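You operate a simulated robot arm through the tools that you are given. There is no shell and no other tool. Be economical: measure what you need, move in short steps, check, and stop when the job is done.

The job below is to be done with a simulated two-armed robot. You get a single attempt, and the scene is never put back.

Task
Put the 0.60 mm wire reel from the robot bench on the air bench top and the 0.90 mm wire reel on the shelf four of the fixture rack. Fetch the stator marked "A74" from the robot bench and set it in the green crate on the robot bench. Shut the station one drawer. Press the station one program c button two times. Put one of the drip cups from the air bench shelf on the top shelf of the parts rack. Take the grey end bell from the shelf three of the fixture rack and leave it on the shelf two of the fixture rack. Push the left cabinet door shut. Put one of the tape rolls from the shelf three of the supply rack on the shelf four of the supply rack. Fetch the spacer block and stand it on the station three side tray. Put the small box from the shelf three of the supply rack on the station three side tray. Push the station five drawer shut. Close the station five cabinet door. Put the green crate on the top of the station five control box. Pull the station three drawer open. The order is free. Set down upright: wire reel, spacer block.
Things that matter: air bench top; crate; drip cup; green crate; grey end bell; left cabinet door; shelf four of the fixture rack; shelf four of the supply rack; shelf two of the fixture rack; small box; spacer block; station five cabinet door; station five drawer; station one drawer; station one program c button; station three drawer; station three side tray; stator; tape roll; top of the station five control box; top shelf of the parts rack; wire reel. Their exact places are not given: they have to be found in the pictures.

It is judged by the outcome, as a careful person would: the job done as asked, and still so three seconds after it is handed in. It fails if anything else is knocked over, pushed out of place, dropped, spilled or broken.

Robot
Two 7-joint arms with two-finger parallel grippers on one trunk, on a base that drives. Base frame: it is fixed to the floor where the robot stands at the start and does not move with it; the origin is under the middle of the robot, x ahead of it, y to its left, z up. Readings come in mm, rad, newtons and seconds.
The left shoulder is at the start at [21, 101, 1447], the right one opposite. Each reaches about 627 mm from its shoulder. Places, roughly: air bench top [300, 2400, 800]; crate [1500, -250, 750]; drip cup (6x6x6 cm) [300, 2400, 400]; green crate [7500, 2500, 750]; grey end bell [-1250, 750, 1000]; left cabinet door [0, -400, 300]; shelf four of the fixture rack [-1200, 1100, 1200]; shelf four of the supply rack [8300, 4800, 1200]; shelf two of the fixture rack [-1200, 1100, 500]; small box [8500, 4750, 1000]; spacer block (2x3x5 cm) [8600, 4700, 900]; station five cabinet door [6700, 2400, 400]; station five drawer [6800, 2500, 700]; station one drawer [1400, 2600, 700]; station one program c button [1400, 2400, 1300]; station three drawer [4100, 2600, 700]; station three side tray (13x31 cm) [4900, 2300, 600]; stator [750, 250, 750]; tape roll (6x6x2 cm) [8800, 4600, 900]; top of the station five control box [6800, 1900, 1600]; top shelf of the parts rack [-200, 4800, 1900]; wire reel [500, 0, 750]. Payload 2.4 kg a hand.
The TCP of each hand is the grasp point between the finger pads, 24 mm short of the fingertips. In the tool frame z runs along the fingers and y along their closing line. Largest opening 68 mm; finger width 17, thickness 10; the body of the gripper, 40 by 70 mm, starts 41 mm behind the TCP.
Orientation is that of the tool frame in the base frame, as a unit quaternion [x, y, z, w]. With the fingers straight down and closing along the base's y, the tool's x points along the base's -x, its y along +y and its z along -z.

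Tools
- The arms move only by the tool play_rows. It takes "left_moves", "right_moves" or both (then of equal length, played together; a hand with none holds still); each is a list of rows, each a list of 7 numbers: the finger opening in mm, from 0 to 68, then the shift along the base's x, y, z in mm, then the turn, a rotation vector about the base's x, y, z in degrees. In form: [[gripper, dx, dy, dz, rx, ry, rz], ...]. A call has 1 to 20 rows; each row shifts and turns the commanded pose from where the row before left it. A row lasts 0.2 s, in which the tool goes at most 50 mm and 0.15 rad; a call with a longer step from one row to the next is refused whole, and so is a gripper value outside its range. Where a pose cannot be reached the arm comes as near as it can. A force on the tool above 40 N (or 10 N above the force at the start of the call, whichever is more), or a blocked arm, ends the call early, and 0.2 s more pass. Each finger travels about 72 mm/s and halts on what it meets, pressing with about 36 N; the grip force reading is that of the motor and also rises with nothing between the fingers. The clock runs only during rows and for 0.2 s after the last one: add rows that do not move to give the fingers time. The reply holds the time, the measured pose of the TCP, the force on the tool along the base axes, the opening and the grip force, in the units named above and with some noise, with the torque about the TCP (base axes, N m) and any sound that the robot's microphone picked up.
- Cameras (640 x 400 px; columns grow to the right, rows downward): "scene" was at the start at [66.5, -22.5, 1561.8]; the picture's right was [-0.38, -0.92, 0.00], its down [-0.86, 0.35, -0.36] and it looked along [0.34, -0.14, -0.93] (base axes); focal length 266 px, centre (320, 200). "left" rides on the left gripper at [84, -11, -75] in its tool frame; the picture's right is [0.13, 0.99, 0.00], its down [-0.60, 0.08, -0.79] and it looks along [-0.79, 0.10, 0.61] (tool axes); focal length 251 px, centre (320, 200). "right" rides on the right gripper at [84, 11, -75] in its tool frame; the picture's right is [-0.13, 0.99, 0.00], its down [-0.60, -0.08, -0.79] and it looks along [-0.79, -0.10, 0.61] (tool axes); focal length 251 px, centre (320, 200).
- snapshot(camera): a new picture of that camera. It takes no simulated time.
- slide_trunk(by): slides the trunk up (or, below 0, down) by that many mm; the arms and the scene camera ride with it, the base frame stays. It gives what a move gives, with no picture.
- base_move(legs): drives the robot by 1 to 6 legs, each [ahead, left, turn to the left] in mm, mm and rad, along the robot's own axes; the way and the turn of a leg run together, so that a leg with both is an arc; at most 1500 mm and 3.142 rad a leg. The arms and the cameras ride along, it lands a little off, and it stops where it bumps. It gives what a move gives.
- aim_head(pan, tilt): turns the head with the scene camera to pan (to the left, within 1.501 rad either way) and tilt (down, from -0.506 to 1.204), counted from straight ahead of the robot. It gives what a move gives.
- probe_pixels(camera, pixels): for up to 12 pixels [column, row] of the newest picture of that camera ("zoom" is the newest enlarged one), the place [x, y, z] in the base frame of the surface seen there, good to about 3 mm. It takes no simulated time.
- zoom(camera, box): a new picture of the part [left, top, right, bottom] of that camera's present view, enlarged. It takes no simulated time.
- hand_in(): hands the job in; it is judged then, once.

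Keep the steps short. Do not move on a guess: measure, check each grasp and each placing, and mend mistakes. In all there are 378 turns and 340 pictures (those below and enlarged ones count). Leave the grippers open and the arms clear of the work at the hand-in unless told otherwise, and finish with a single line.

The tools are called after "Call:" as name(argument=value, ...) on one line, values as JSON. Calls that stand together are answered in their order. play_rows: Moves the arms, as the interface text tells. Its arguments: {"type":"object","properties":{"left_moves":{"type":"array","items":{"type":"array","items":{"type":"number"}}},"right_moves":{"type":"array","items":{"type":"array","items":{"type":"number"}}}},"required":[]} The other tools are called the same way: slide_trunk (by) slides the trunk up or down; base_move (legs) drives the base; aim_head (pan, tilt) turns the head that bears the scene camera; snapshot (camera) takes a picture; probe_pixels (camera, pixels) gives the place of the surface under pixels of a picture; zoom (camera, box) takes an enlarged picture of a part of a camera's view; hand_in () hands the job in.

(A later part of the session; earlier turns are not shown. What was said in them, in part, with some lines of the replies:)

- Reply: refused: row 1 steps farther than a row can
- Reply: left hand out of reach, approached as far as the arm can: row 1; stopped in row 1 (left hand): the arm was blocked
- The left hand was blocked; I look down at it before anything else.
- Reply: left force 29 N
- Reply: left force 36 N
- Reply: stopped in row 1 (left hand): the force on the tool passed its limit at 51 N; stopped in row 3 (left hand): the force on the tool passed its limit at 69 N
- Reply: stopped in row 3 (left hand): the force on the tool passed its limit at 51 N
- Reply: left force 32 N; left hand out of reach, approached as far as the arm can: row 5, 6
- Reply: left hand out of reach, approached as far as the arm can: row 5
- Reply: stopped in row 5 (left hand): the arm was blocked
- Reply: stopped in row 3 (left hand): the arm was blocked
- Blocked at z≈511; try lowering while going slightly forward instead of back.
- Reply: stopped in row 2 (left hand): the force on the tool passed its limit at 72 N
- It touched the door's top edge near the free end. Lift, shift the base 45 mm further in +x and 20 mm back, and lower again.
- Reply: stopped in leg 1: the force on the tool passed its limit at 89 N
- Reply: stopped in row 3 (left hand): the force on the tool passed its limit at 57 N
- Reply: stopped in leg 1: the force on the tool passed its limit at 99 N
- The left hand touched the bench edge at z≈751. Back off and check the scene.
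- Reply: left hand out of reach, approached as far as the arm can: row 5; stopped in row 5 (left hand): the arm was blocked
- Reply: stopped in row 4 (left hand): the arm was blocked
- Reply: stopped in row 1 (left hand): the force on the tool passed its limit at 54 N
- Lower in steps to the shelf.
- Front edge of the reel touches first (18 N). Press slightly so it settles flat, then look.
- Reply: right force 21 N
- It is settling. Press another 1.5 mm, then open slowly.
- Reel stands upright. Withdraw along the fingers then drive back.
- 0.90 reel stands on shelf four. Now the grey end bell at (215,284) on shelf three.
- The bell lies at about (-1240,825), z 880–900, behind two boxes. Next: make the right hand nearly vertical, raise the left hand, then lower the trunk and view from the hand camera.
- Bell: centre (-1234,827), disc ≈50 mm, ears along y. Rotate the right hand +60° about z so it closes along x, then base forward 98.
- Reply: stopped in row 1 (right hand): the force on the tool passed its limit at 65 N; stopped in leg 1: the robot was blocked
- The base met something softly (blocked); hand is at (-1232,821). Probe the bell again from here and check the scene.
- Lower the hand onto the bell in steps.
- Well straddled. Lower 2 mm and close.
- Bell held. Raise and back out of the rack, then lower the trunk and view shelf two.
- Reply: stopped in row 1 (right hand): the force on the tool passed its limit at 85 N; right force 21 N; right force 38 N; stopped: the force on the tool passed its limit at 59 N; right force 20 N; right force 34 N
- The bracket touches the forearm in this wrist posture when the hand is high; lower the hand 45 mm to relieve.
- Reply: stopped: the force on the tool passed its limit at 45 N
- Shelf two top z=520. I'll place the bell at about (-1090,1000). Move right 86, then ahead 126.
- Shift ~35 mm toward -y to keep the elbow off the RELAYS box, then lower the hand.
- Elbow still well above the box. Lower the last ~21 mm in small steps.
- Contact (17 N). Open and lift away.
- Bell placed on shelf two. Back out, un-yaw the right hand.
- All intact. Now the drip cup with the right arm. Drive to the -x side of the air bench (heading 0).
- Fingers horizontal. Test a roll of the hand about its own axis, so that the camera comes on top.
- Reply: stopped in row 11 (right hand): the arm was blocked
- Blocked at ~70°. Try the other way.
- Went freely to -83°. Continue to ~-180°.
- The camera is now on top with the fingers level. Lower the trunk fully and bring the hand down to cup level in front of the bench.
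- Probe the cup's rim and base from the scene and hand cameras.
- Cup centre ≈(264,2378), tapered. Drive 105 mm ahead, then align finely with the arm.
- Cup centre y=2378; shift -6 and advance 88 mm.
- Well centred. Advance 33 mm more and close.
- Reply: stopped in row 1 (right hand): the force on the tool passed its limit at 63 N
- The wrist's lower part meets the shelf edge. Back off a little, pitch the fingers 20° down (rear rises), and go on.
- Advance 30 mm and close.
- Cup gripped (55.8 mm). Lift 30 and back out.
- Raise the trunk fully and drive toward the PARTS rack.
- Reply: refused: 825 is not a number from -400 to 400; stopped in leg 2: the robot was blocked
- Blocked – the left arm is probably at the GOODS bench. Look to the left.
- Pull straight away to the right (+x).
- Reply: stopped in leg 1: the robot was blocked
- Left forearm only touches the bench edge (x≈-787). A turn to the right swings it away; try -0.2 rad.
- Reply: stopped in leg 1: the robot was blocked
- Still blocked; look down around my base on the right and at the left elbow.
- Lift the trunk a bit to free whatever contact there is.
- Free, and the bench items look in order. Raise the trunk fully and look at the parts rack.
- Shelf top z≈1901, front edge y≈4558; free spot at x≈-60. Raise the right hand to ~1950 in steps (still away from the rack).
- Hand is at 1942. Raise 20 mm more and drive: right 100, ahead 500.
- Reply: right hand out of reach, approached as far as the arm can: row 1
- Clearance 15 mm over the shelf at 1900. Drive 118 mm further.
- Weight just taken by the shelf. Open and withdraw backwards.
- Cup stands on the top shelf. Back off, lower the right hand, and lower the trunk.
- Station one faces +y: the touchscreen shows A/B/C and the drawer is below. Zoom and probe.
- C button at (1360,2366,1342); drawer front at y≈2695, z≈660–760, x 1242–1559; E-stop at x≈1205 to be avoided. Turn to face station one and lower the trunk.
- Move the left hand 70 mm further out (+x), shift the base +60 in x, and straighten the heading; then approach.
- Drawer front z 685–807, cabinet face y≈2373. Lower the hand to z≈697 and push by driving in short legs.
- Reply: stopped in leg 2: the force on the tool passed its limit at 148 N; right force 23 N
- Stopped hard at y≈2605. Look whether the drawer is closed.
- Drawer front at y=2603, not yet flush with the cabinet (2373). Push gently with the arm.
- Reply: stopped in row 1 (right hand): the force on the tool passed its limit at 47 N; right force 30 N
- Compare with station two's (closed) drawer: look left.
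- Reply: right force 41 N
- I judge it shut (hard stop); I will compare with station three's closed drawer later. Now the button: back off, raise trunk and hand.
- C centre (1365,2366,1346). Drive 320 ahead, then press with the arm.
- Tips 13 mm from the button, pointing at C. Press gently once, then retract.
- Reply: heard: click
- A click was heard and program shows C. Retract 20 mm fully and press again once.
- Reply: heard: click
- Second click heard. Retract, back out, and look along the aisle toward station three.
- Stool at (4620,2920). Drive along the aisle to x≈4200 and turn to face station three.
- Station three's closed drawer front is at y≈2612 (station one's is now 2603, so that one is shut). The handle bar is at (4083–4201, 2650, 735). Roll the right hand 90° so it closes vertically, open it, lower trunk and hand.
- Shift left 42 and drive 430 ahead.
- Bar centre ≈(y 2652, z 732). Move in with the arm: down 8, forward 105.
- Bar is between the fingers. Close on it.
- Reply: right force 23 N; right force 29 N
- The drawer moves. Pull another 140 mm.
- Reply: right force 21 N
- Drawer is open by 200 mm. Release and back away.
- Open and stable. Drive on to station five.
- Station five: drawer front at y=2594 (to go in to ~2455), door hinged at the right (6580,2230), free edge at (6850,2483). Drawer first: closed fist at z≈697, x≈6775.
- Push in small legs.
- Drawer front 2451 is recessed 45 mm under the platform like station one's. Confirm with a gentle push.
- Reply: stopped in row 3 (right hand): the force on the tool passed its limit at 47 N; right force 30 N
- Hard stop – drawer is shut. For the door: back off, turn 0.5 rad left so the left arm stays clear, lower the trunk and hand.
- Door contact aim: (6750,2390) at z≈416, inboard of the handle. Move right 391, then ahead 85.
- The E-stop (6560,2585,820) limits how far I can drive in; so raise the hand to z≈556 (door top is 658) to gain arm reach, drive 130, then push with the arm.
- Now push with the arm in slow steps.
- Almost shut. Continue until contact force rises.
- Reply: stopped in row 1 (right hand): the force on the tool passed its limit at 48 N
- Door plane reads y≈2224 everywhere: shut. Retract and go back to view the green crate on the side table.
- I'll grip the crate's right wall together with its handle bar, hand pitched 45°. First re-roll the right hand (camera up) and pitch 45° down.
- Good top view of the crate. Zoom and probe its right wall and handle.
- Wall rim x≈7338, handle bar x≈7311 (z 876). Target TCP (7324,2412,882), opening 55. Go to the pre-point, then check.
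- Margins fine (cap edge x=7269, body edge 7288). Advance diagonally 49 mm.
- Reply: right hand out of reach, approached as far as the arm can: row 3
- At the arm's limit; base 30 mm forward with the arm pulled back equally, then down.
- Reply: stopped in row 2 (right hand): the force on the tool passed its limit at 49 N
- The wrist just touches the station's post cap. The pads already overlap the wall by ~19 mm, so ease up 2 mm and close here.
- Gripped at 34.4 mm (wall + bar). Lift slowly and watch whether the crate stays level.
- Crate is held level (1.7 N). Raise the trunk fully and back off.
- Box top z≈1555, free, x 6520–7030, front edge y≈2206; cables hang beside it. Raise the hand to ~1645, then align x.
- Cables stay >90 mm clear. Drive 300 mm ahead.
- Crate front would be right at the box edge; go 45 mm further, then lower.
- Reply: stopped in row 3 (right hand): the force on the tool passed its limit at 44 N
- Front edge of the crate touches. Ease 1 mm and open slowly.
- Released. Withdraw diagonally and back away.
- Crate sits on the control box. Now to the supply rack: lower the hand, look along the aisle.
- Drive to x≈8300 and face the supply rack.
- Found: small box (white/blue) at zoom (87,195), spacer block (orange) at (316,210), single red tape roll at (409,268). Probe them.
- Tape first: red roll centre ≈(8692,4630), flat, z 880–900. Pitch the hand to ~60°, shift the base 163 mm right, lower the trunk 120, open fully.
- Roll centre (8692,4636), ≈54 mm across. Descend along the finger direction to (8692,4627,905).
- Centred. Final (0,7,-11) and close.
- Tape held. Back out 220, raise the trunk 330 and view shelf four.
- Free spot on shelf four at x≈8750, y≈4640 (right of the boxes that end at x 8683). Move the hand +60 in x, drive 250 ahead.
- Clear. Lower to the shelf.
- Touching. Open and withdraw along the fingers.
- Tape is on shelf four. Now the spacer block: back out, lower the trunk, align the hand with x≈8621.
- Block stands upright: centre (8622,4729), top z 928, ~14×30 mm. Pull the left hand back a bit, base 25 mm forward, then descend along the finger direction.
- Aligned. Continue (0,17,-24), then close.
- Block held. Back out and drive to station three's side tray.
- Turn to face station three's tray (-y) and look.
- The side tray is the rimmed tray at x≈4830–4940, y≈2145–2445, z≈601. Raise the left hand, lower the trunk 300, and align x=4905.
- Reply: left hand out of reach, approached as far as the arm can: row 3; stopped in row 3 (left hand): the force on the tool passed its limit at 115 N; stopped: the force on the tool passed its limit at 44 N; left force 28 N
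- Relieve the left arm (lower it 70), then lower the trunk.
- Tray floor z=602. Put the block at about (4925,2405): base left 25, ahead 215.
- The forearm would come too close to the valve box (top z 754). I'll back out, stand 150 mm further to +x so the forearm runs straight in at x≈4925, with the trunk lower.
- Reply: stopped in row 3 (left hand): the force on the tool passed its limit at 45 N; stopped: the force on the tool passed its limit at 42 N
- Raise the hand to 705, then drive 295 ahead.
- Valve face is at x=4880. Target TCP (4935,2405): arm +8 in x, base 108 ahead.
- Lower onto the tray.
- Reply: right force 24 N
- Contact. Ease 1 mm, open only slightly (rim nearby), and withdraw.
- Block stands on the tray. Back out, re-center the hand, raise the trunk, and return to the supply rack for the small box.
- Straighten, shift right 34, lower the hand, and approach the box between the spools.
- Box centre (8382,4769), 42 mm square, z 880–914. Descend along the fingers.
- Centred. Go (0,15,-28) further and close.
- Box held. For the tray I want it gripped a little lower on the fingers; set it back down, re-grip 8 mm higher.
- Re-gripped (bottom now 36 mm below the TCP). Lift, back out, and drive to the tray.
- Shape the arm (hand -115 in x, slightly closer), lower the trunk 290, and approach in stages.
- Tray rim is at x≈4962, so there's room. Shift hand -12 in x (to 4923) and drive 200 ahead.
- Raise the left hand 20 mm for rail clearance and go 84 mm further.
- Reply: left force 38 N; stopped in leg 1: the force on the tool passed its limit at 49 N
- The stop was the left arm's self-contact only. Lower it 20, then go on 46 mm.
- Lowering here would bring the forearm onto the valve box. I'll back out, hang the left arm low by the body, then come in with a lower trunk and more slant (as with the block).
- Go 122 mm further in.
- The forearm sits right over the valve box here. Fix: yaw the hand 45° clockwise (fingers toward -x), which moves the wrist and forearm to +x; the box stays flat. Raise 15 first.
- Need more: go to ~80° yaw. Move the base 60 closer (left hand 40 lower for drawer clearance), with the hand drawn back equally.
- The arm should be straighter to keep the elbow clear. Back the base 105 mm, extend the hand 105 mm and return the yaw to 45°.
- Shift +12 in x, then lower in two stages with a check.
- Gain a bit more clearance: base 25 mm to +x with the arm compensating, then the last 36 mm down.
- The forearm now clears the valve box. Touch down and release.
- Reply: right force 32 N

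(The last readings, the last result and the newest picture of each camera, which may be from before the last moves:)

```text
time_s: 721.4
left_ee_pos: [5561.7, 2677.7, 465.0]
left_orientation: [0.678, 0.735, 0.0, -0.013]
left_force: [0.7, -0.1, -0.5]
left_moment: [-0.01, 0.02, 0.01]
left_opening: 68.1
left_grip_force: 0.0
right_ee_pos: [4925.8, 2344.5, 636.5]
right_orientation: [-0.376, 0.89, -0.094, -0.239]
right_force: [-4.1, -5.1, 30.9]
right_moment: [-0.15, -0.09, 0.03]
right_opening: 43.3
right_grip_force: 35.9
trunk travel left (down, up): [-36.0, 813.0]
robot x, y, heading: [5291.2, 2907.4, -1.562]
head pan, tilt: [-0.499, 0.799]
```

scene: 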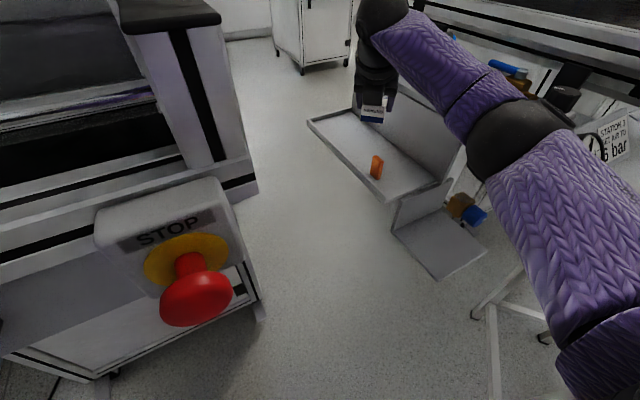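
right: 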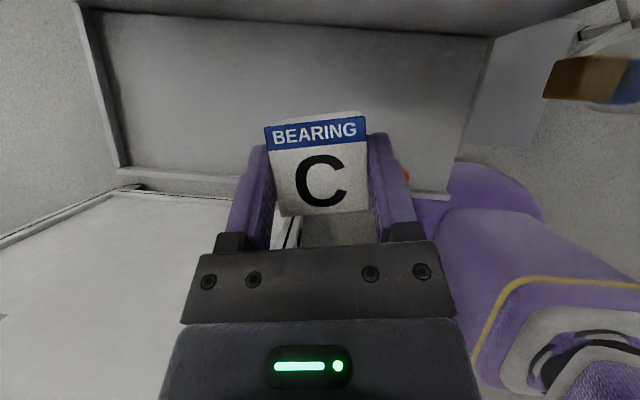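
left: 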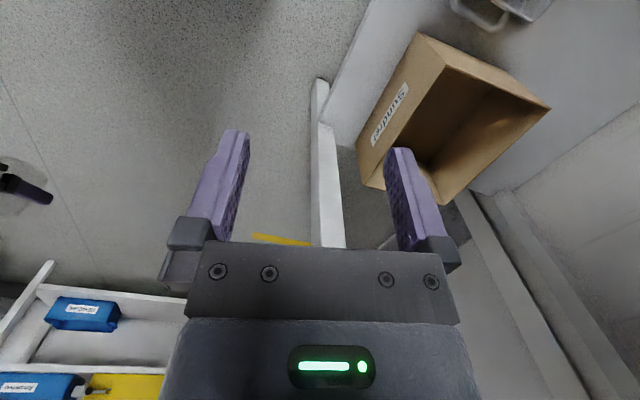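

Contact. Open slightly and lift straight up.

Call:
play_rows(right_moves=[[30, 0, 0, 1, 0, 0, 0], [48, 0, 0, 0, 0, 0, 0], [54, 0, 0, 0, 0, 0, 0], [54, 0, 0, 0, 0, 0, 0], [54, 0, 0, 15, 0, 0, 0], [54, 0, 0, 30, 0, 0, 0], [54, 0, 0, 35, 0, 0, 0], [54, 0, 0, 15, 0, 0, 0]])

Call:
snapshot(camera="right")

```text
time_s: 723.2
left_ee_pos: [5559.4, 2677.4, 463.6]
left_orientation: [0.678, 0.735, 0.001, -0.013]
left_force: [0.2, 0.6, -0.1]
left_moment: [-0.03, 0.01, -0.02]
left_opening: 68.0
left_grip_force: 0.1
right_ee_pos: [4926.0, 2343.5, 731.0]
right_orientation: [-0.376, 0.891, -0.091, -0.238]
right_force: [-0.1, 0.2, -0.2]
right_moment: [-0.03, 0.02, -0.02]
right_opening: 54.1
right_grip_force: 0.1
trunk travel left (down, up): [-36.0, 813.0]
robot x, y, heading: [5289.9, 2906.9, -1.561]
head pan, tilt: [-0.499, 0.799]
```

```text
89 pictures are left
```

right: 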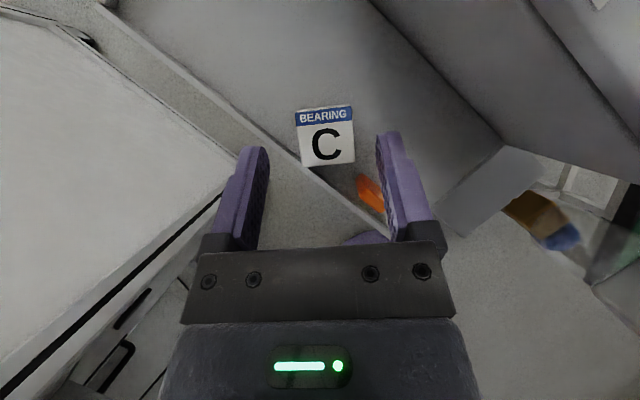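

Box and block both stand on the tray. Back out and verify.

Call:
base_move(legs=[[-400, 0, 0]])

Call:
aim_head(pan=-0.3, tilt=0.55)

Call:
zoom(camera="scene", box=[260, 60, 560, 300])

```text
time_s: 725.7
left_ee_pos: [5558.4, 3078.3, 464.7]
left_orientation: [0.679, 0.734, 0.001, -0.014]
left_force: [0.6, -0.6, 0.6]
left_moment: [0.0, 0.02, -0.02]
left_opening: 68.2
left_grip_force: 0.1
right_ee_pos: [4922.8, 2744.6, 730.7]
right_orientation: [-0.376, 0.891, -0.091, -0.238]
right_force: [-0.2, 0.0, -0.1]
right_moment: [0.0, -0.02, -0.01]
right_opening: 54.0
right_grip_force: 0.0
trunk travel left (down, up): [-36.0, 813.0]
robot x, y, heading: [5291.8, 3312.8, -1.571]
head pan, tilt: [-0.499, 0.799]
```

```text
time_s: 726.4
left_ee_pos: [5559.3, 3078.3, 466.7]
left_orientation: [0.679, 0.734, 0.001, -0.014]
left_force: [0.9, 0.4, 0.2]
left_moment: [0.01, 0.0, 0.0]
left_opening: 68.0
left_grip_force: 0.0
right_ee_pos: [4922.2, 2745.1, 730.4]
right_orientation: [-0.375, 0.892, -0.091, -0.238]
right_force: [0.3, 0.0, 0.4]
right_moment: [0.0, 0.0, 0.02]
right_opening: 54.1
right_grip_force: 0.0
trunk travel left (down, up): [-36.0, 813.0]
robot x, y, heading: [5291.5, 3306.5, -1.57]
head pan, tilt: [-0.3, 0.55]
```

```text
1.67 times, centred on (410, 180) of scene
```

zoom: 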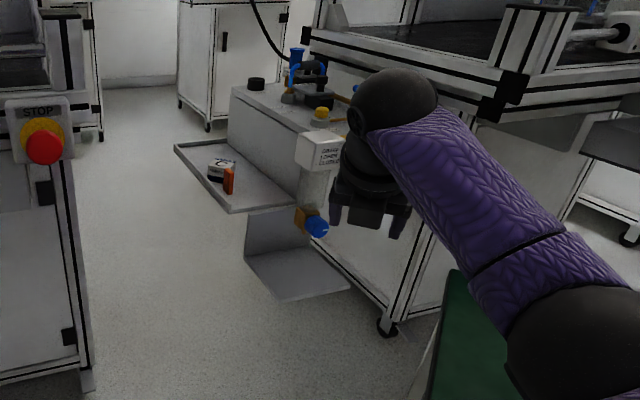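

Tray done, valve untouched. Last job: the stator. Un-yaw the right hand, make it vertical, and raise the trunk.

Call:
play_rows(right_moves=[[54, 10, 10, 20, 0, 0, 7.5], [54, 10, 10, 20, 0, 0, 7.5], [54, 10, 10, 10, 0, 0, 7.5], [54, 10, 10, 0, 0, 0, 7.5], [54, 10, 10, 0, 0, 0, 7.5], [54, 10, 10, 0, 0, 0, 7.5], [54, 10, 0, 0, 7.5, 0, 0], [54, 10, 0, 0, 7.5, 0, 0], [54, 10, 0, 0, 7.5, 0, 0], [54, 10, 0, 0, 7.5, 0, 0]])

Call:
slide_trunk(by=250)

Call:
base_move(legs=[[-230, 0, 0], [0, 0, -1.571], [1400, 0, 0], [1400, 0, 0], [1400, 0, 0], [1300, 0, 0]])

```text
time_s: 728.6
left_ee_pos: [5559.6, 3078.4, 465.0]
left_orientation: [0.679, 0.734, 0.002, -0.013]
left_force: [0.4, 0.0, 0.2]
left_moment: [0.02, 0.0, 0.01]
left_opening: 68.1
left_grip_force: 0.1
right_ee_pos: [5023.0, 2805.0, 780.8]
right_orientation: [0.711, -0.703, -0.007, -0.001]
right_force: [-0.1, -0.6, -0.4]
right_moment: [-0.01, -0.03, 0.01]
right_opening: 54.2
right_grip_force: 0.1
trunk travel left (down, up): [-36.0, 813.0]
robot x, y, heading: [5291.0, 3309.3, -1.568]
head pan, tilt: [-0.3, 0.55]
```

```text
time_s: 731.2
left_ee_pos: [5558.4, 3078.6, 714.9]
left_orientation: [0.68, 0.733, 0.0, -0.013]
left_force: [0.0, -0.2, -0.6]
left_moment: [0.02, 0.03, -0.01]
left_opening: 68.0
left_grip_force: 0.0
right_ee_pos: [5022.6, 2844.7, 1103.3]
right_orientation: [0.709, -0.701, 0.052, 0.06]
right_force: [0.1, 0.5, -0.6]
right_moment: [0.02, 0.0, 0.04]
right_opening: 54.0
right_grip_force: 0.0
trunk travel left (down, up): [-286.0, 563.0]
robot x, y, heading: [5295.8, 3309.8, -1.57]
head pan, tilt: [-0.3, 0.55]
```

```text
time_s: 762.7
left_ee_pos: [-449.6, 3435.8, 714.7]
left_orientation: [1.0, 0.016, 0.01, -0.01]
left_force: [0.3, -0.4, -1.2]
left_moment: [-0.03, 0.01, 0.05]
left_opening: 68.3
left_grip_force: 0.0
right_ee_pos: [-658.8, 3982.2, 1103.3]
right_orientation: [0.017, 0.997, 0.008, -0.079]
right_force: [-0.7, 0.1, 0.1]
right_moment: [0.02, 0.02, 0.0]
right_opening: 54.0
right_grip_force: 0.0
trunk travel left (down, up): [-286.0, 563.0]
robot x, y, heading: [-206.2, 3692.1, 3.093]
head pan, tilt: [-0.3, 0.55]
```

Call:
base_move(legs=[[0, 0, 0.048], [-120, 0, 0], [0, 1450, 0], [0, 1400, 0], [0, 0, 1.571]])

Call:
aim_head(pan=0.7, tilt=0.5)

Call:
snapshot(camera="scene")

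```text
time_s: 781.7
left_ee_pos: [203.2, 602.5, 716.1]
left_orientation: [0.671, 0.741, 0.0, -0.013]
left_force: [0.8, 0.3, -0.3]
left_moment: [0.01, 0.01, 0.01]
left_opening: 67.9
left_grip_force: 0.0
right_ee_pos: [-326.8, 357.9, 1103.3]
right_orientation: [0.717, -0.693, 0.054, 0.059]
right_force: [0.5, -0.3, -0.2]
right_moment: [0.01, -0.02, -0.01]
right_opening: 54.0
right_grip_force: 0.1
trunk travel left (down, up): [-286.0, 563.0]
robot x, y, heading: [-70.1, 832.8, -1.552]
head pan, tilt: [-0.3, 0.55]
```

```text
time_s: 782.9
left_ee_pos: [203.4, 603.2, 716.2]
left_orientation: [0.671, 0.741, 0.001, -0.015]
left_force: [1.2, 0.2, -0.2]
left_moment: [-0.02, -0.02, -0.02]
left_opening: 68.0
left_grip_force: 0.1
right_ee_pos: [-326.1, 357.8, 1103.9]
right_orientation: [0.717, -0.693, 0.052, 0.06]
right_force: [0.1, -0.2, 0.0]
right_moment: [-0.02, -0.02, 0.0]
right_opening: 53.9
right_grip_force: 0.0
trunk travel left (down, up): [-286.0, 563.0]
robot x, y, heading: [-69.7, 831.6, -1.545]
head pan, tilt: [0.7, 0.499]
```

```text
87 pictures are left
```

scene: 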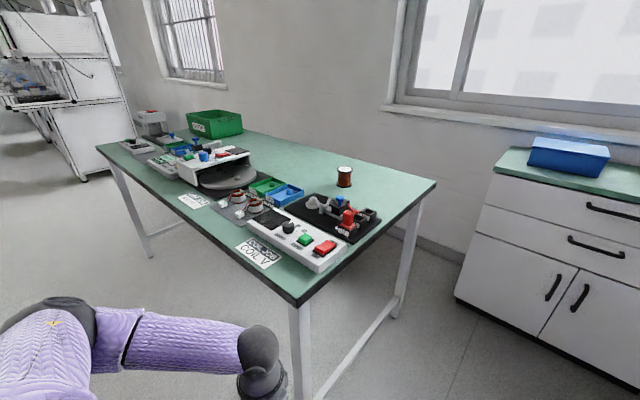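

Cabinet door still shut, bench as before. Strafe +x ~975 to bring the right hand over the stators.

Call:
base_move(legs=[[0, 975, -0.02]])

Call:
snapshot(camera="right")

Call:
aim_head(pan=-0.4, tilt=0.8)

Call:
snapshot(camera="scene")

```text
time_s: 788.0
left_ee_pos: [1183.5, 633.1, 715.3]
left_orientation: [0.668, 0.744, 0.0, -0.014]
left_force: [0.3, -0.4, -0.3]
left_moment: [-0.01, 0.01, 0.04]
left_opening: 68.1
left_grip_force: 0.0
right_ee_pos: [654.5, 382.1, 1103.6]
right_orientation: [0.72, -0.689, 0.053, 0.06]
right_force: [-0.3, -0.3, 0.2]
right_moment: [0.01, 0.0, -0.04]
right_opening: 54.0
right_grip_force: 0.0
trunk travel left (down, up): [-286.0, 563.0]
robot x, y, heading: [910.7, 854.6, -1.542]
head pan, tilt: [0.7, 0.499]
```

```text
86 pictures are left
```

right: 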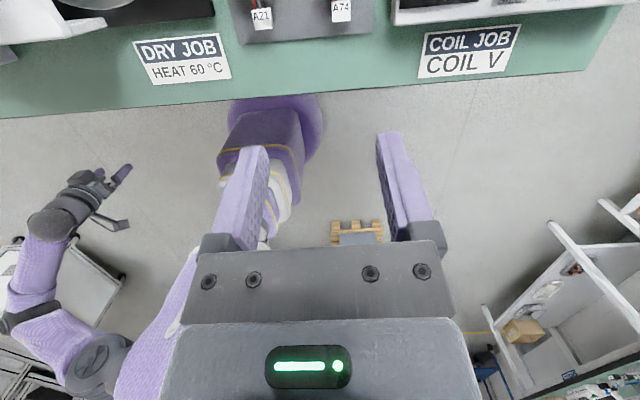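

```text
time_s: 789.3
left_ee_pos: [1183.0, 632.6, 714.2]
left_orientation: [0.667, 0.745, 0.001, -0.014]
left_force: [-0.2, 0.3, 0.0]
left_moment: [0.01, -0.01, 0.01]
left_opening: 68.1
left_grip_force: 0.0
right_ee_pos: [654.1, 382.0, 1104.8]
right_orientation: [0.72, -0.689, 0.053, 0.059]
right_force: [0.5, -0.1, 0.3]
right_moment: [0.02, 0.03, -0.05]
right_opening: 54.3
right_grip_force: 0.1
trunk travel left (down, up): [-286.0, 563.0]
robot x, y, heading: [910.5, 855.1, -1.539]
head pan, tilt: [-0.4, 0.799]
```

```text
85 pictures are left
```

scene: 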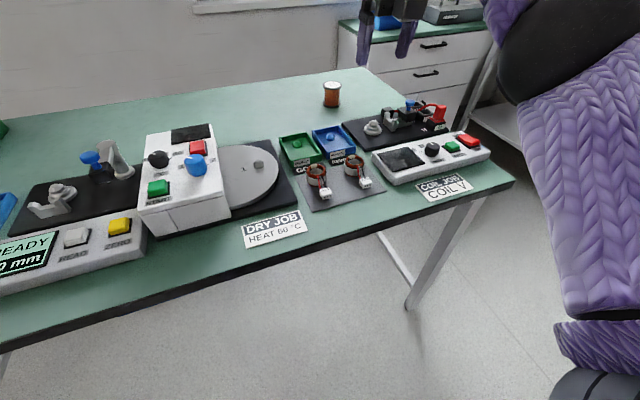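

Call:
zoom(camera="scene", box=[280, 130, 400, 215])

Call:
probe_pixels(camera="zoom", pixels=[[395, 130], [355, 165], [430, 160], [395, 195], [390, 155], [465, 250], [205, 175], [245, 215], [160, 195], [370, 160], [240, 175]])

```text
4.71 times, centred on (340, 172) of scene
```

zoom: 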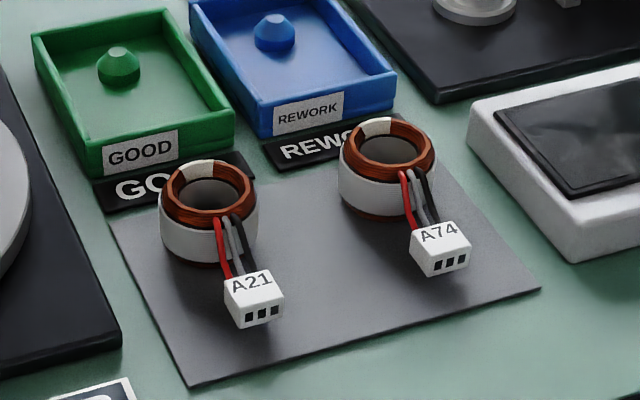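

```text
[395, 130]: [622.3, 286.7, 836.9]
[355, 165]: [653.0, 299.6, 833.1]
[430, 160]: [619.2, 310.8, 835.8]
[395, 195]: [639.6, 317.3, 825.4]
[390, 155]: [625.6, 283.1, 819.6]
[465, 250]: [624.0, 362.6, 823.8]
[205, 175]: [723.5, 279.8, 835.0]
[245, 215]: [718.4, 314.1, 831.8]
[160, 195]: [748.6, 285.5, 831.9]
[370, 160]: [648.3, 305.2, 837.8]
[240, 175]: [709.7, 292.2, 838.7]
```

A74 (label confirmed): ring centre ≈(634,298), ~45 mm, z 803–838. Straighten the hand to vertical, move over it, lower to z≈900 and check.

Call:
base_move(legs=[[0, 0, -0.03], [84, -22, 0]])

Call:
play_rows(right_moves=[[68, 0, 0, -40, 8, 0, 0], [68, 0, 0, -45, 0, 0, 0], [68, 0, 0, -45, 0, 0, 0], [68, 0, 0, -40, 0, 0, 0], [68, 0, 0, 0, 0, 0, 0]])

Call:
snapshot(camera="right")

```text
time_s: 790.8
left_ee_pos: [1153.9, 540.9, 715.2]
left_orientation: [0.678, 0.735, 0.001, -0.013]
left_force: [0.9, 0.5, 0.4]
left_moment: [-0.02, -0.02, -0.01]
left_opening: 68.1
left_grip_force: 0.0
right_ee_pos: [620.3, 305.9, 1103.2]
right_orientation: [0.71, -0.7, 0.052, 0.061]
right_force: [-0.7, 0.2, -0.3]
right_moment: [-0.02, -0.04, -0.02]
right_opening: 53.9
right_grip_force: 0.1
trunk travel left (down, up): [-286.0, 563.0]
robot x, y, heading: [884.9, 770.5, -1.567]
head pan, tilt: [-0.4, 0.799]
```

```text
time_s: 792.0
left_ee_pos: [1154.2, 540.3, 715.0]
left_orientation: [0.678, 0.735, 0.001, -0.014]
left_force: [-0.2, -0.9, 0.2]
left_moment: [0.02, 0.02, 0.01]
left_opening: 68.1
left_grip_force: 0.1
right_ee_pos: [610.9, 313.7, 929.6]
right_orientation: [0.712, -0.702, 0.003, 0.011]
right_force: [-0.3, 0.5, 0.7]
right_moment: [0.0, -0.02, 0.0]
right_opening: 68.0
right_grip_force: 0.0
right hand out of reach, approached as far as the arm can: row 1
trunk travel left (down, up): [-286.0, 563.0]
robot x, y, heading: [884.8, 769.9, -1.567]
head pan, tilt: [-0.4, 0.799]
```

```text
83 pictures are left
```

right: 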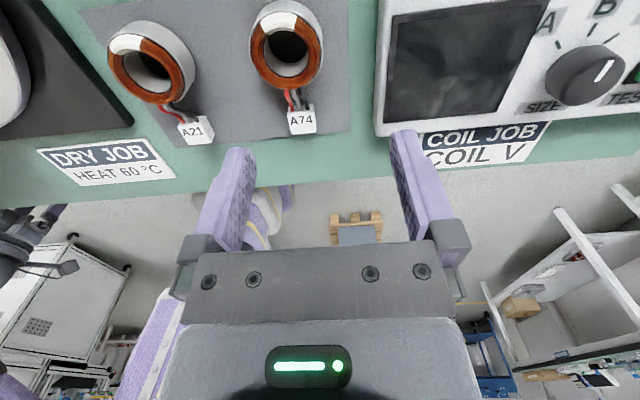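

Call:
probe_pixels(camera="right", pixels=[[252, 45], [321, 45], [287, 14], [287, 80], [262, 70], [312, 70], [300, 120], [287, 45]])

```text
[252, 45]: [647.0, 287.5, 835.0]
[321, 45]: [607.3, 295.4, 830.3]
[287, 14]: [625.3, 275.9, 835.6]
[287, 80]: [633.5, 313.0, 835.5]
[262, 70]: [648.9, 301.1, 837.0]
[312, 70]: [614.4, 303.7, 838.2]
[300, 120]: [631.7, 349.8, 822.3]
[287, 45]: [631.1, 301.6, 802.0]
```

Ring centre (629,295). Shift (18,-19) and lower in steps.

Call:
play_rows(right_moves=[[68, 18, -19, 0, 0, 0, 0], [68, 0, 0, -30, 0, 0, 0], [68, 0, 0, -25, 0, 0, 0], [68, 0, 0, 0, 0, 0, 0]])

Call:
snapshot(camera="right")

Call:
zoom(camera="scene", box=[280, 60, 440, 215])

```text
time_s: 793.0
left_ee_pos: [1154.0, 541.2, 714.5]
left_orientation: [0.678, 0.735, 0.001, -0.014]
left_force: [-0.2, -0.3, 0.4]
left_moment: [-0.02, -0.02, 0.02]
left_opening: 68.0
left_grip_force: 0.0
right_ee_pos: [629.1, 293.1, 875.0]
right_orientation: [0.713, -0.702, 0.002, 0.01]
right_force: [-0.9, 0.1, -0.1]
right_moment: [0.0, 0.04, -0.02]
right_opening: 68.1
right_grip_force: 0.0
trunk travel left (down, up): [-286.0, 563.0]
robot x, y, heading: [886.8, 774.0, -1.566]
head pan, tilt: [-0.4, 0.799]
```

```text
82 pictures are left
```

right: 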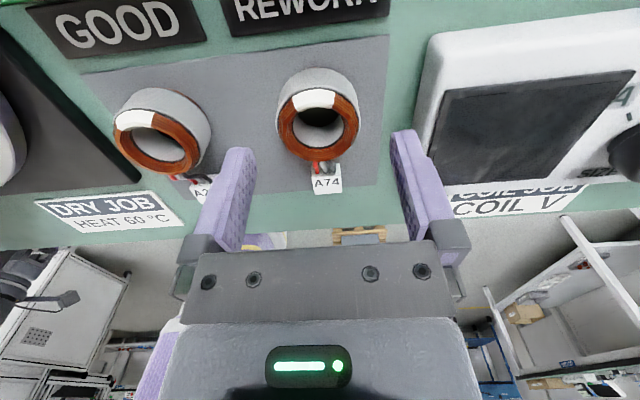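

```text
2.58 times, centred on (360, 138) of scene
```

zoom: 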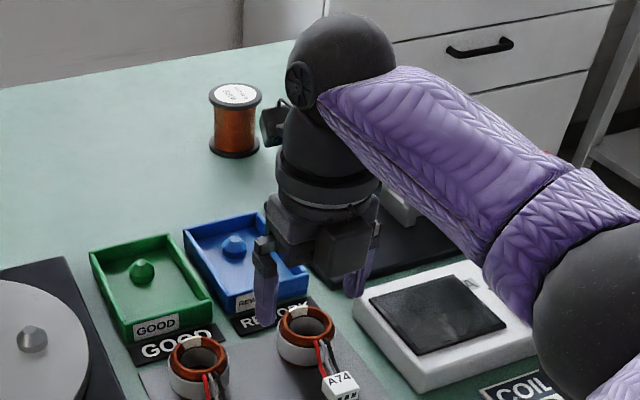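

Consistent with being straight above. Lower 43 mm and check.

Call:
play_rows(right_moves=[[68, 0, 1, -15, 0, 0, 0], [68, 0, 0, -15, 0, 0, 0], [68, 0, 0, -12, 0, 0, 0], [68, 0, 0, 0, 0, 0, 0]])

Call:
snapshot(camera="right")

```text
time_s: 794.0
left_ee_pos: [1154.5, 540.6, 714.5]
left_orientation: [0.678, 0.735, 0.001, -0.014]
left_force: [0.1, 0.4, 0.2]
left_moment: [-0.01, 0.02, 0.01]
left_opening: 68.0
left_grip_force: 0.1
right_ee_pos: [629.7, 295.8, 833.3]
right_orientation: [0.712, -0.702, 0.003, 0.01]
right_force: [-0.1, -0.8, 1.2]
right_moment: [-0.04, 0.01, -0.05]
right_opening: 68.2
right_grip_force: 0.0
trunk travel left (down, up): [-286.0, 563.0]
robot x, y, heading: [887.1, 767.9, -1.566]
head pan, tilt: [-0.4, 0.799]
```

```text
80 pictures are left
```

right: 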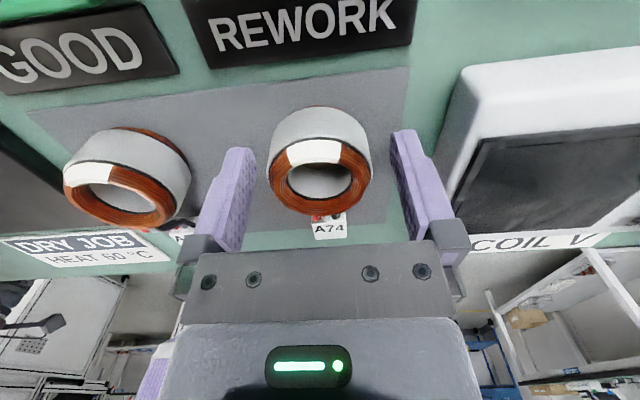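

Call:
play_rows(right_moves=[[55, 0, 0, -2, 0, 0, 0], [40, 0, 0, 0, 0, 0, 0], [30, 0, 0, 0, 0, 0, 0], [30, 0, 0, 0, 0, 0, 0], [30, 0, 0, 0, 0, 0, 0], [30, 0, 0, 10, 0, 0, 0], [30, 0, 0, 25, 0, 0, 0], [30, 0, 0, 40, 0, 0, 0]])

Call:
snapshot(camera="right")

```text
time_s: 795.8
left_ee_pos: [1155.4, 541.5, 715.0]
left_orientation: [0.678, 0.735, 0.0, -0.013]
left_force: [-0.4, 0.1, -0.2]
left_moment: [0.0, 0.05, 0.03]
left_opening: 67.8
left_grip_force: 0.0
right_ee_pos: [632.4, 296.6, 905.4]
right_orientation: [0.712, -0.702, 0.003, 0.011]
right_force: [-0.7, -0.7, -2.2]
right_moment: [-0.04, -0.01, 0.01]
right_opening: 47.2
right_grip_force: 35.7
trunk travel left (down, up): [-286.0, 563.0]
robot x, y, heading: [886.5, 772.4, -1.567]
head pan, tilt: [-0.4, 0.799]
```

```text
79 pictures are left
```

right: 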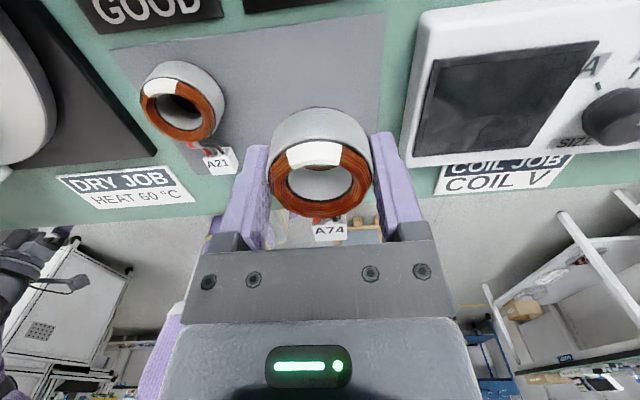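

A74 is held. Raise, back off the bench, and move toward the bench's far end to look.

Call:
play_rows(right_moves=[[30, 0, 0, 40, 0, 0, 0], [30, 0, 0, 40, 0, 0, 0], [30, 0, 5, 15, 0, 0, 0]])

Call:
base_move(legs=[[-230, 0, 0], [0, 900, 0]])

Call:
aim_head(pan=0.3, tilt=0.5)

Call:
snapshot(camera="scene")

```text
time_s: 796.6
left_ee_pos: [1154.1, 540.5, 715.9]
left_orientation: [0.678, 0.735, 0.0, -0.014]
left_force: [-0.3, 0.2, 0.7]
left_moment: [0.02, -0.02, 0.01]
left_opening: 68.0
left_grip_force: 0.1
right_ee_pos: [629.7, 302.7, 1001.4]
right_orientation: [0.713, -0.701, 0.003, 0.011]
right_force: [0.3, -1.0, -1.6]
right_moment: [-0.04, 0.0, -0.04]
right_opening: 47.3
right_grip_force: 35.8
trunk travel left (down, up): [-286.0, 563.0]
robot x, y, heading: [888.5, 772.4, -1.564]
head pan, tilt: [-0.4, 0.799]
```

```text
time_s: 802.6
left_ee_pos: [2044.3, 777.4, 715.8]
left_orientation: [0.678, 0.735, 0.001, -0.013]
left_force: [0.3, 0.1, 0.2]
left_moment: [0.0, 0.01, 0.01]
left_opening: 68.1
left_grip_force: 0.0
right_ee_pos: [1518.2, 535.9, 1002.1]
right_orientation: [0.712, -0.702, 0.003, 0.011]
right_force: [0.1, 0.4, -1.2]
right_moment: [-0.04, -0.01, -0.03]
right_opening: 47.2
right_grip_force: 35.9
trunk travel left (down, up): [-286.0, 563.0]
robot x, y, heading: [1775.6, 1008.2, -1.566]
head pan, tilt: [-0.4, 0.799]
```

```text
time_s: 803.7
left_ee_pos: [2044.9, 776.6, 715.3]
left_orientation: [0.678, 0.735, 0.001, -0.013]
left_force: [0.5, 0.1, 0.1]
left_moment: [-0.01, -0.03, 0.01]
left_opening: 67.8
left_grip_force: 0.1
right_ee_pos: [1518.5, 536.6, 1001.8]
right_orientation: [0.712, -0.702, 0.003, 0.01]
right_force: [0.1, -0.5, -1.3]
right_moment: [-0.02, -0.02, -0.01]
right_opening: 47.1
right_grip_force: 36.2
trunk travel left (down, up): [-286.0, 563.0]
robot x, y, heading: [1777.2, 1006.8, -1.566]
head pan, tilt: [0.3, 0.499]
```

```text
78 pictures are left
```

scene: 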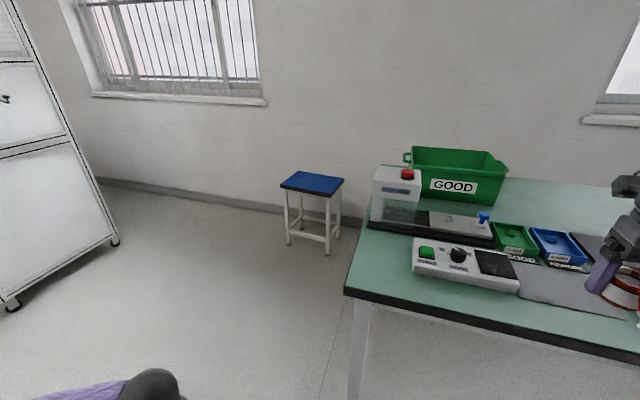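

Call:
probe_pixels(camera="scene", pixels=[[346, 292], [372, 215], [415, 150], [490, 152], [505, 170], [425, 190], [500, 195], [310, 185], [285, 185], [343, 182], [115, 240], [400, 180]])

Call:
zoom(camera="scene", box=[360, 130, 540, 250])

```text
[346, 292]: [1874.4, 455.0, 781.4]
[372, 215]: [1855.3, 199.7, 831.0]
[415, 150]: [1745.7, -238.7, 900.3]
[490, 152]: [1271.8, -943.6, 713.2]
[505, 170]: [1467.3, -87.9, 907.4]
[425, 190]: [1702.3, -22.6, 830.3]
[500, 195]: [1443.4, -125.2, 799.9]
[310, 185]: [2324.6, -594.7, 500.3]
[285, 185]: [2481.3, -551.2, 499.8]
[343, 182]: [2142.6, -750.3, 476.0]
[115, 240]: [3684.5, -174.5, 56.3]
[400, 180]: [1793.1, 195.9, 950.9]
```

```text
3.33 times, centred on (450, 190) of scene
```

zoom: 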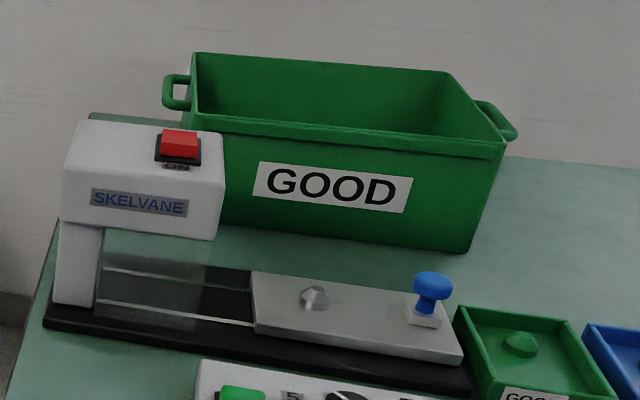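

Crate: x≈1455–1745, y≈-20…-250, rim z≈910; bench end x≈1870. Bring the hand inward 145 mm, turn to face -x, back off to x≈2210, then move along to y≈-235.

Call:
play_rows(right_moves=[[30, 40, 0, 0, 0, 0, 0], [30, 40, 0, 0, 0, 0, 0], [30, 40, 0, 0, 0, 0, 0], [30, 25, 0, 0, 0, 0, 0]])

Call:
base_move(legs=[[0, 0, -1.575], [-440, 0, 0], [0, 620, 0]])

Call:
aim_head(pan=0.1, tilt=0.6)

Call:
snapshot(camera="scene")

```text
time_s: 804.7
left_ee_pos: [2044.0, 777.3, 715.0]
left_orientation: [0.678, 0.735, 0.001, -0.014]
left_force: [-0.8, -0.3, 0.0]
left_moment: [-0.02, 0.02, 0.02]
left_opening: 68.2
left_grip_force: 0.0
right_ee_pos: [1665.3, 536.7, 1002.7]
right_orientation: [0.712, -0.703, 0.005, 0.01]
right_force: [-1.6, 1.4, -2.2]
right_moment: [0.01, 0.05, 0.04]
right_opening: 47.4
right_grip_force: 36.2
trunk travel left (down, up): [-286.0, 563.0]
robot x, y, heading: [1777.6, 1006.0, -1.568]
head pan, tilt: [0.3, 0.499]
```

```text
time_s: 814.3
left_ee_pos: [1973.1, 108.6, 715.0]
left_orientation: [0.999, 0.032, 0.01, -0.009]
left_force: [0.3, 0.6, -0.2]
left_moment: [0.0, -0.04, 0.03]
left_opening: 68.2
left_grip_force: 0.0
right_ee_pos: [1739.4, 491.9, 1002.6]
right_orientation: [0.001, 1.0, 0.005, -0.01]
right_force: [-0.5, -0.4, -1.4]
right_moment: [0.0, -0.01, 0.02]
right_opening: 47.4
right_grip_force: 36.0
trunk travel left (down, up): [-286.0, 563.0]
robot x, y, heading: [2209.3, 374.8, 3.133]
head pan, tilt: [0.3, 0.499]
```

```text
time_s: 815.1
left_ee_pos: [1972.9, 108.0, 715.0]
left_orientation: [0.999, 0.032, 0.01, -0.009]
left_force: [0.4, 0.6, -0.4]
left_moment: [0.0, -0.02, 0.02]
left_opening: 67.9
left_grip_force: 0.1
right_ee_pos: [1740.0, 492.7, 1002.9]
right_orientation: [0.0, 1.0, 0.005, -0.01]
right_force: [-1.1, -0.2, -1.5]
right_moment: [-0.01, 0.03, -0.01]
right_opening: 47.2
right_grip_force: 36.5
trunk travel left (down, up): [-286.0, 563.0]
robot x, y, heading: [2209.3, 372.7, 3.127]
head pan, tilt: [0.099, 0.6]
```

```text
76 pictures are left
```

scene: 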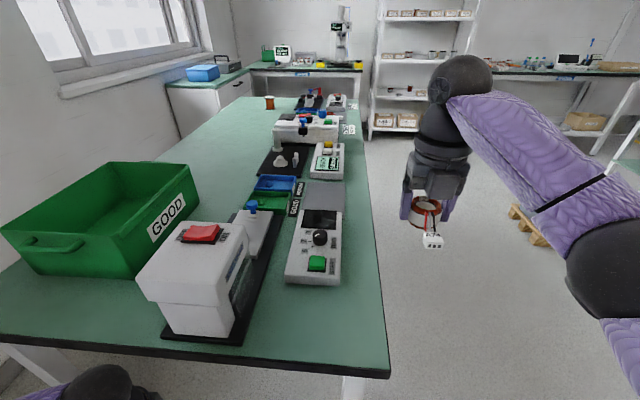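

Raise the hand 35 mm for clearance over the machine, then strafe 610 mm to the crate.

Call:
play_rows(right_moves=[[30, 0, 0, 35, 0, 0, 0]])

Call:
base_move(legs=[[0, 0, 0.01], [0, 615, 0]])

Call:
snapshot(camera="scene")

Call:
snapshot(camera="right")

```text
time_s: 815.5
left_ee_pos: [1972.4, 107.9, 714.3]
left_orientation: [0.999, 0.032, 0.01, -0.009]
left_force: [-0.6, -0.6, 0.1]
left_moment: [-0.01, 0.0, 0.04]
left_opening: 68.1
left_grip_force: 0.1
right_ee_pos: [1737.7, 493.5, 1036.6]
right_orientation: [0.001, 1.0, 0.005, -0.01]
right_force: [-0.6, 0.0, -1.3]
right_moment: [0.02, 0.05, -0.02]
right_opening: 47.2
right_grip_force: 35.7
trunk travel left (down, up): [-286.0, 563.0]
robot x, y, heading: [2209.5, 370.2, 3.129]
head pan, tilt: [0.099, 0.6]
```

```text
time_s: 819.2
left_ee_pos: [1975.5, -510.7, 714.6]
left_orientation: [0.999, 0.038, 0.01, -0.009]
left_force: [-0.2, 0.0, 0.4]
left_moment: [0.01, 0.0, 0.01]
left_opening: 68.2
left_grip_force: 0.1
right_ee_pos: [1735.6, -128.9, 1035.4]
right_orientation: [-0.006, 1.0, 0.006, -0.009]
right_force: [0.1, 0.7, -2.1]
right_moment: [0.01, 0.02, 0.0]
right_opening: 47.2
right_grip_force: 35.4
trunk travel left (down, up): [-286.0, 563.0]
robot x, y, heading: [2207.5, -243.0, 3.142]
head pan, tilt: [0.099, 0.6]
```

```text
75 pictures are left
```

scene: 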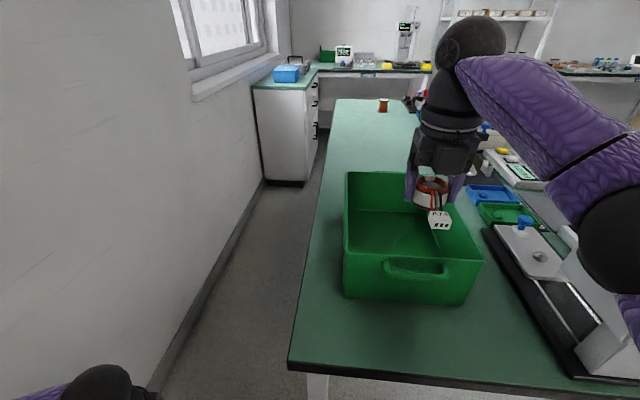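

```text
74 pictures are left
```

right: 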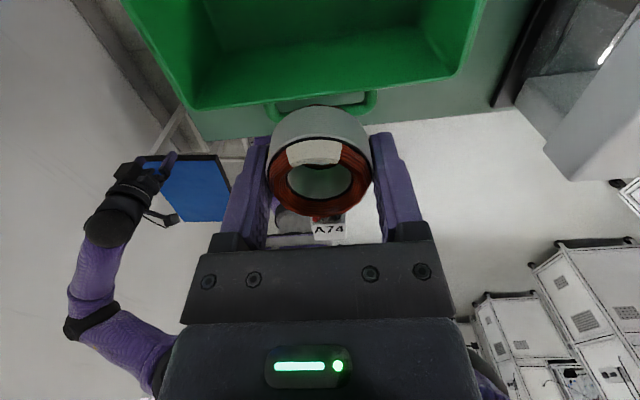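

Call:
probe_pixels(camera="scene", pixels=[[345, 245], [482, 262], [348, 174], [400, 235], [380, 220], [445, 225], [415, 258], [465, 205]])

Call:
probe_pixels(camera="right", pixels=[[200, 107], [450, 75], [320, 60], [250, 40], [320, 20], [480, 10]])

```text
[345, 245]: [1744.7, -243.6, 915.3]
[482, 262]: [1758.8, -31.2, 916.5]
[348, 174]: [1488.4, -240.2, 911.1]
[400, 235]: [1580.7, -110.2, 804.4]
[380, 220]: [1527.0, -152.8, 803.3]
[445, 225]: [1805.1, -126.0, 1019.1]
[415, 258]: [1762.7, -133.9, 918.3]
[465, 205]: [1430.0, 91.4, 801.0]
```

```text
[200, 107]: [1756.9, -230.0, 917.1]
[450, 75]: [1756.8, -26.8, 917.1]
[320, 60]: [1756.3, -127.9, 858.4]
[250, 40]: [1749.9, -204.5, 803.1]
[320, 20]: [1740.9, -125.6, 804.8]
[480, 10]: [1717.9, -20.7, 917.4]
```

Crate interior x 1485–1757, y -243…-25, rim 917, floor 804. Drive 105 ahead, then lower the hand 200 mm inside.

Call:
base_move(legs=[[105, 0, 0]])

Call:
play_rows(right_moves=[[30, 0, 0, -40, 0, 0, 0], [30, 0, 0, -40, 0, 0, 0], [30, 0, 0, -40, 0, 0, 0], [30, 0, 0, -40, 0, 0, 0], [30, 0, 0, -25, 0, 0, 0], [30, 0, 0, -10, 0, 0, 0], [30, 0, 0, 0, 0, 0, 0]])

Call:
snapshot(camera="right")

Call:
snapshot(camera="scene")

```text
time_s: 820.4
left_ee_pos: [1870.0, -511.1, 715.1]
left_orientation: [0.999, 0.04, 0.01, -0.009]
left_force: [-0.8, 0.5, -0.3]
left_moment: [0.0, 0.01, -0.01]
left_opening: 68.1
left_grip_force: 0.2
right_ee_pos: [1629.8, -128.8, 1036.2]
right_orientation: [-0.007, 1.0, 0.005, -0.01]
right_force: [-0.5, -0.7, -0.9]
right_moment: [0.0, 0.03, -0.01]
right_opening: 47.2
right_grip_force: 36.2
trunk travel left (down, up): [-286.0, 563.0]
robot x, y, heading: [2102.2, -244.8, -3.138]
head pan, tilt: [0.099, 0.6]
```

```text
time_s: 822.0
left_ee_pos: [1869.9, -509.5, 715.3]
left_orientation: [0.999, 0.04, 0.011, -0.009]
left_force: [0.6, 1.4, 0.4]
left_moment: [0.01, 0.02, -0.02]
left_opening: 68.0
left_grip_force: 0.1
right_ee_pos: [1630.1, -129.4, 840.1]
right_orientation: [-0.009, 1.0, 0.005, -0.009]
right_force: [0.4, 0.4, -0.2]
right_moment: [0.01, 0.0, 0.0]
right_opening: 47.0
right_grip_force: 36.1
trunk travel left (down, up): [-286.0, 563.0]
robot x, y, heading: [2103.4, -247.5, -3.147]
head pan, tilt: [0.099, 0.6]
```

```text
73 pictures are left
```

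right: 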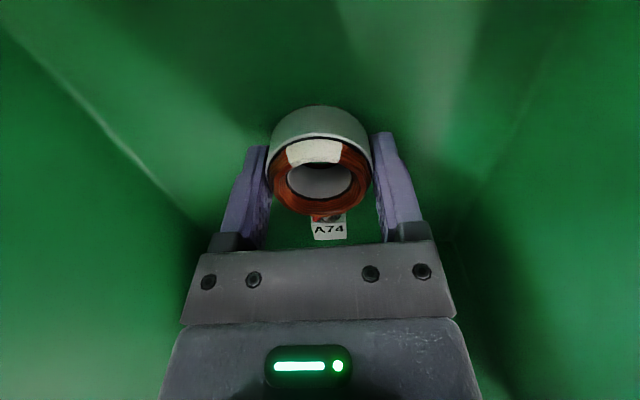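

```text
72 pictures are left
```

scene: 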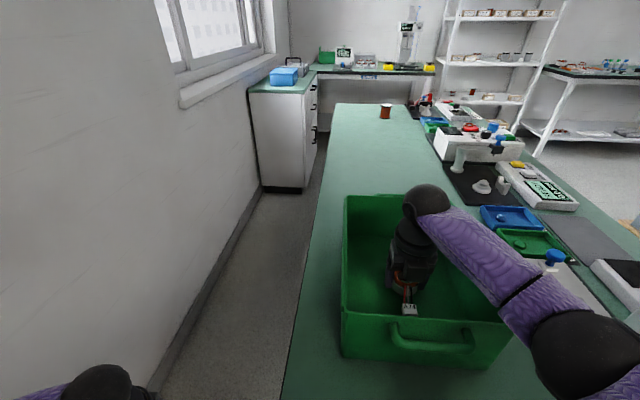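

Call:
zoom(camera="scene", box=[330, 170, 570, 370])

Call:
probe_pixels(camera="zoom", pixels=[[300, 140], [290, 180], [330, 200], [350, 230], [400, 270], [440, 300], [470, 330], [380, 180], [460, 250]])

```text
2.00 times, centred on (450, 270) of scene
```

zoom: 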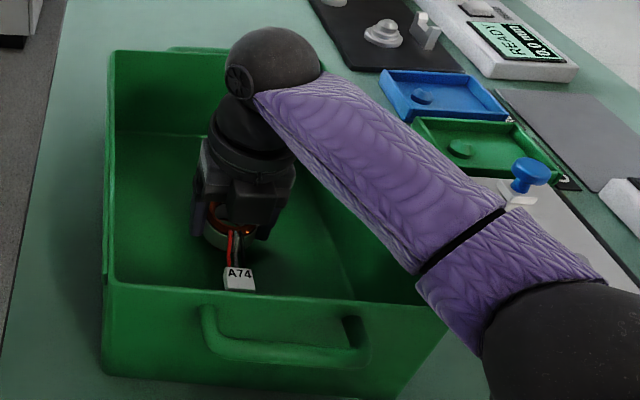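

```text
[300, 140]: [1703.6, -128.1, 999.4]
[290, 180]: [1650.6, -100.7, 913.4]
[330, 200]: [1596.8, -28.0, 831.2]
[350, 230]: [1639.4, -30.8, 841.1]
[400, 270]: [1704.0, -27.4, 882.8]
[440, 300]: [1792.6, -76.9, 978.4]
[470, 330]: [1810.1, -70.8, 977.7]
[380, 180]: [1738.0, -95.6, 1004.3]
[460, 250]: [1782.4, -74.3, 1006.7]
```

Forearm is ~40 mm above the rim. Lower to the floor and release.

Call:
play_rows(right_moves=[[30, 0, 0, -4, 0, 0, 0], [30, 0, 0, -2, 0, 0, 0], [30, 0, 0, -2, 0, 0, 0], [30, 0, 0, 0, 0, 0, 0]])

```text
time_s: 823.0
left_ee_pos: [1871.1, -510.7, 715.5]
left_orientation: [0.999, 0.039, 0.008, -0.009]
left_force: [1.1, -0.1, -0.2]
left_moment: [0.02, -0.05, -0.01]
left_opening: 67.7
left_grip_force: 0.0
right_ee_pos: [1629.1, -130.2, 834.1]
right_orientation: [-0.006, 1.0, 0.005, -0.011]
right_force: [-0.8, -0.8, 11.8]
right_moment: [-0.26, -0.04, -0.05]
right_opening: 47.4
right_grip_force: 36.0
trunk travel left (down, up): [-286.0, 563.0]
robot x, y, heading: [2100.4, -245.5, -3.139]
head pan, tilt: [0.099, 0.6]
```

Contact. Open and lift out.

Call:
play_rows(right_moves=[[50, 0, 0, 0, 0, 0, 0], [60, 0, 0, 0, 0, 0, 0], [66, 0, 0, 0, 0, 0, 0], [66, 0, 0, 0, 0, 0, 0], [66, 0, 0, 30, 0, 0, 0], [66, 0, 0, 40, 0, 0, 0], [66, 0, 0, 40, 0, 0, 0], [66, 0, 0, 40, 0, 0, 0], [66, 0, 0, 40, 0, 0, 0]])

Call:
snapshot(camera="right")

```text
time_s: 825.0
left_ee_pos: [1869.9, -510.5, 714.1]
left_orientation: [0.999, 0.039, 0.01, -0.01]
left_force: [0.2, -0.3, -0.5]
left_moment: [-0.02, 0.02, 0.03]
left_opening: 68.0
left_grip_force: 0.0
right_ee_pos: [1628.3, -127.3, 1023.2]
right_orientation: [-0.007, 1.0, 0.005, -0.01]
right_force: [-0.2, -0.1, -0.3]
right_moment: [0.01, 0.03, 0.01]
right_opening: 66.1
right_grip_force: 0.1
trunk travel left (down, up): [-286.0, 563.0]
robot x, y, heading: [2099.6, -239.3, -3.143]
head pan, tilt: [0.099, 0.6]
```

```text
70 pictures are left
```

right: 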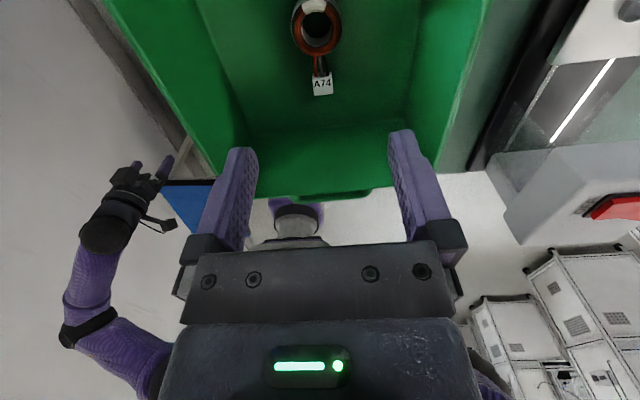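

Stator A74 lies in the crate. Back away so the arms are clear of the work.

Call:
base_move(legs=[[-200, 0, 0]])

Call:
snapshot(camera="scene")

```text
time_s: 826.6
left_ee_pos: [2076.6, -510.0, 714.9]
left_orientation: [0.999, 0.04, 0.008, -0.01]
left_force: [-0.9, 0.7, -0.5]
left_moment: [-0.02, -0.02, -0.03]
left_opening: 67.8
left_grip_force: 0.0
right_ee_pos: [1835.4, -126.6, 1022.9]
right_orientation: [-0.007, 1.0, 0.005, -0.01]
right_force: [-0.3, -0.5, -0.3]
right_moment: [0.0, 0.02, -0.02]
right_opening: 66.1
right_grip_force: 0.0
trunk travel left (down, up): [-286.0, 563.0]
robot x, y, heading: [2308.6, -238.0, -3.143]
head pan, tilt: [0.099, 0.6]
```

```text
69 pictures are left
```

scene: 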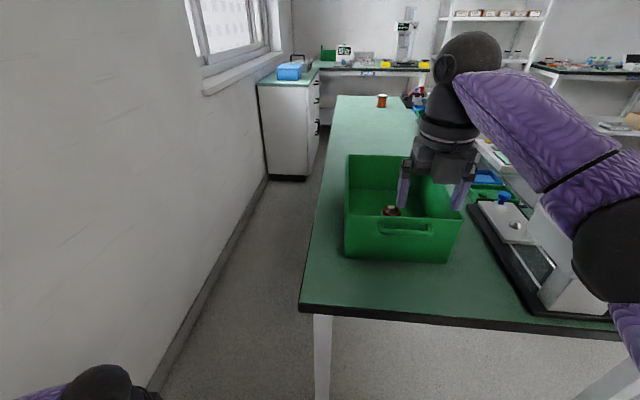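

Call:
base_move(legs=[[0, -120, 0], [-150, 0, 0]])

Call:
hand_in()

```text
time_s: 828.9
left_ee_pos: [2225.3, -388.3, 713.7]
left_orientation: [0.999, 0.04, 0.009, -0.009]
left_force: [-0.6, 0.2, -0.2]
left_moment: [0.01, 0.03, -0.06]
left_opening: 68.2
left_grip_force: 0.1
right_ee_pos: [1983.5, -5.1, 1022.3]
right_orientation: [-0.008, 1.0, 0.006, -0.009]
right_force: [0.9, -0.5, -0.5]
right_moment: [-0.02, 0.03, 0.01]
right_opening: 65.9
right_grip_force: 0.1
trunk travel left (down, up): [-286.0, 563.0]
robot x, y, heading: [2454.4, -121.3, -3.143]
head pan, tilt: [0.099, 0.6]
```

```text
The job is handed in.
```

All the jobs on the list are done and handed in, with the grippers open and the arms clear of the work; the left arm bumped the GOODS bench at one point, and the things on it looked in order afterwards.
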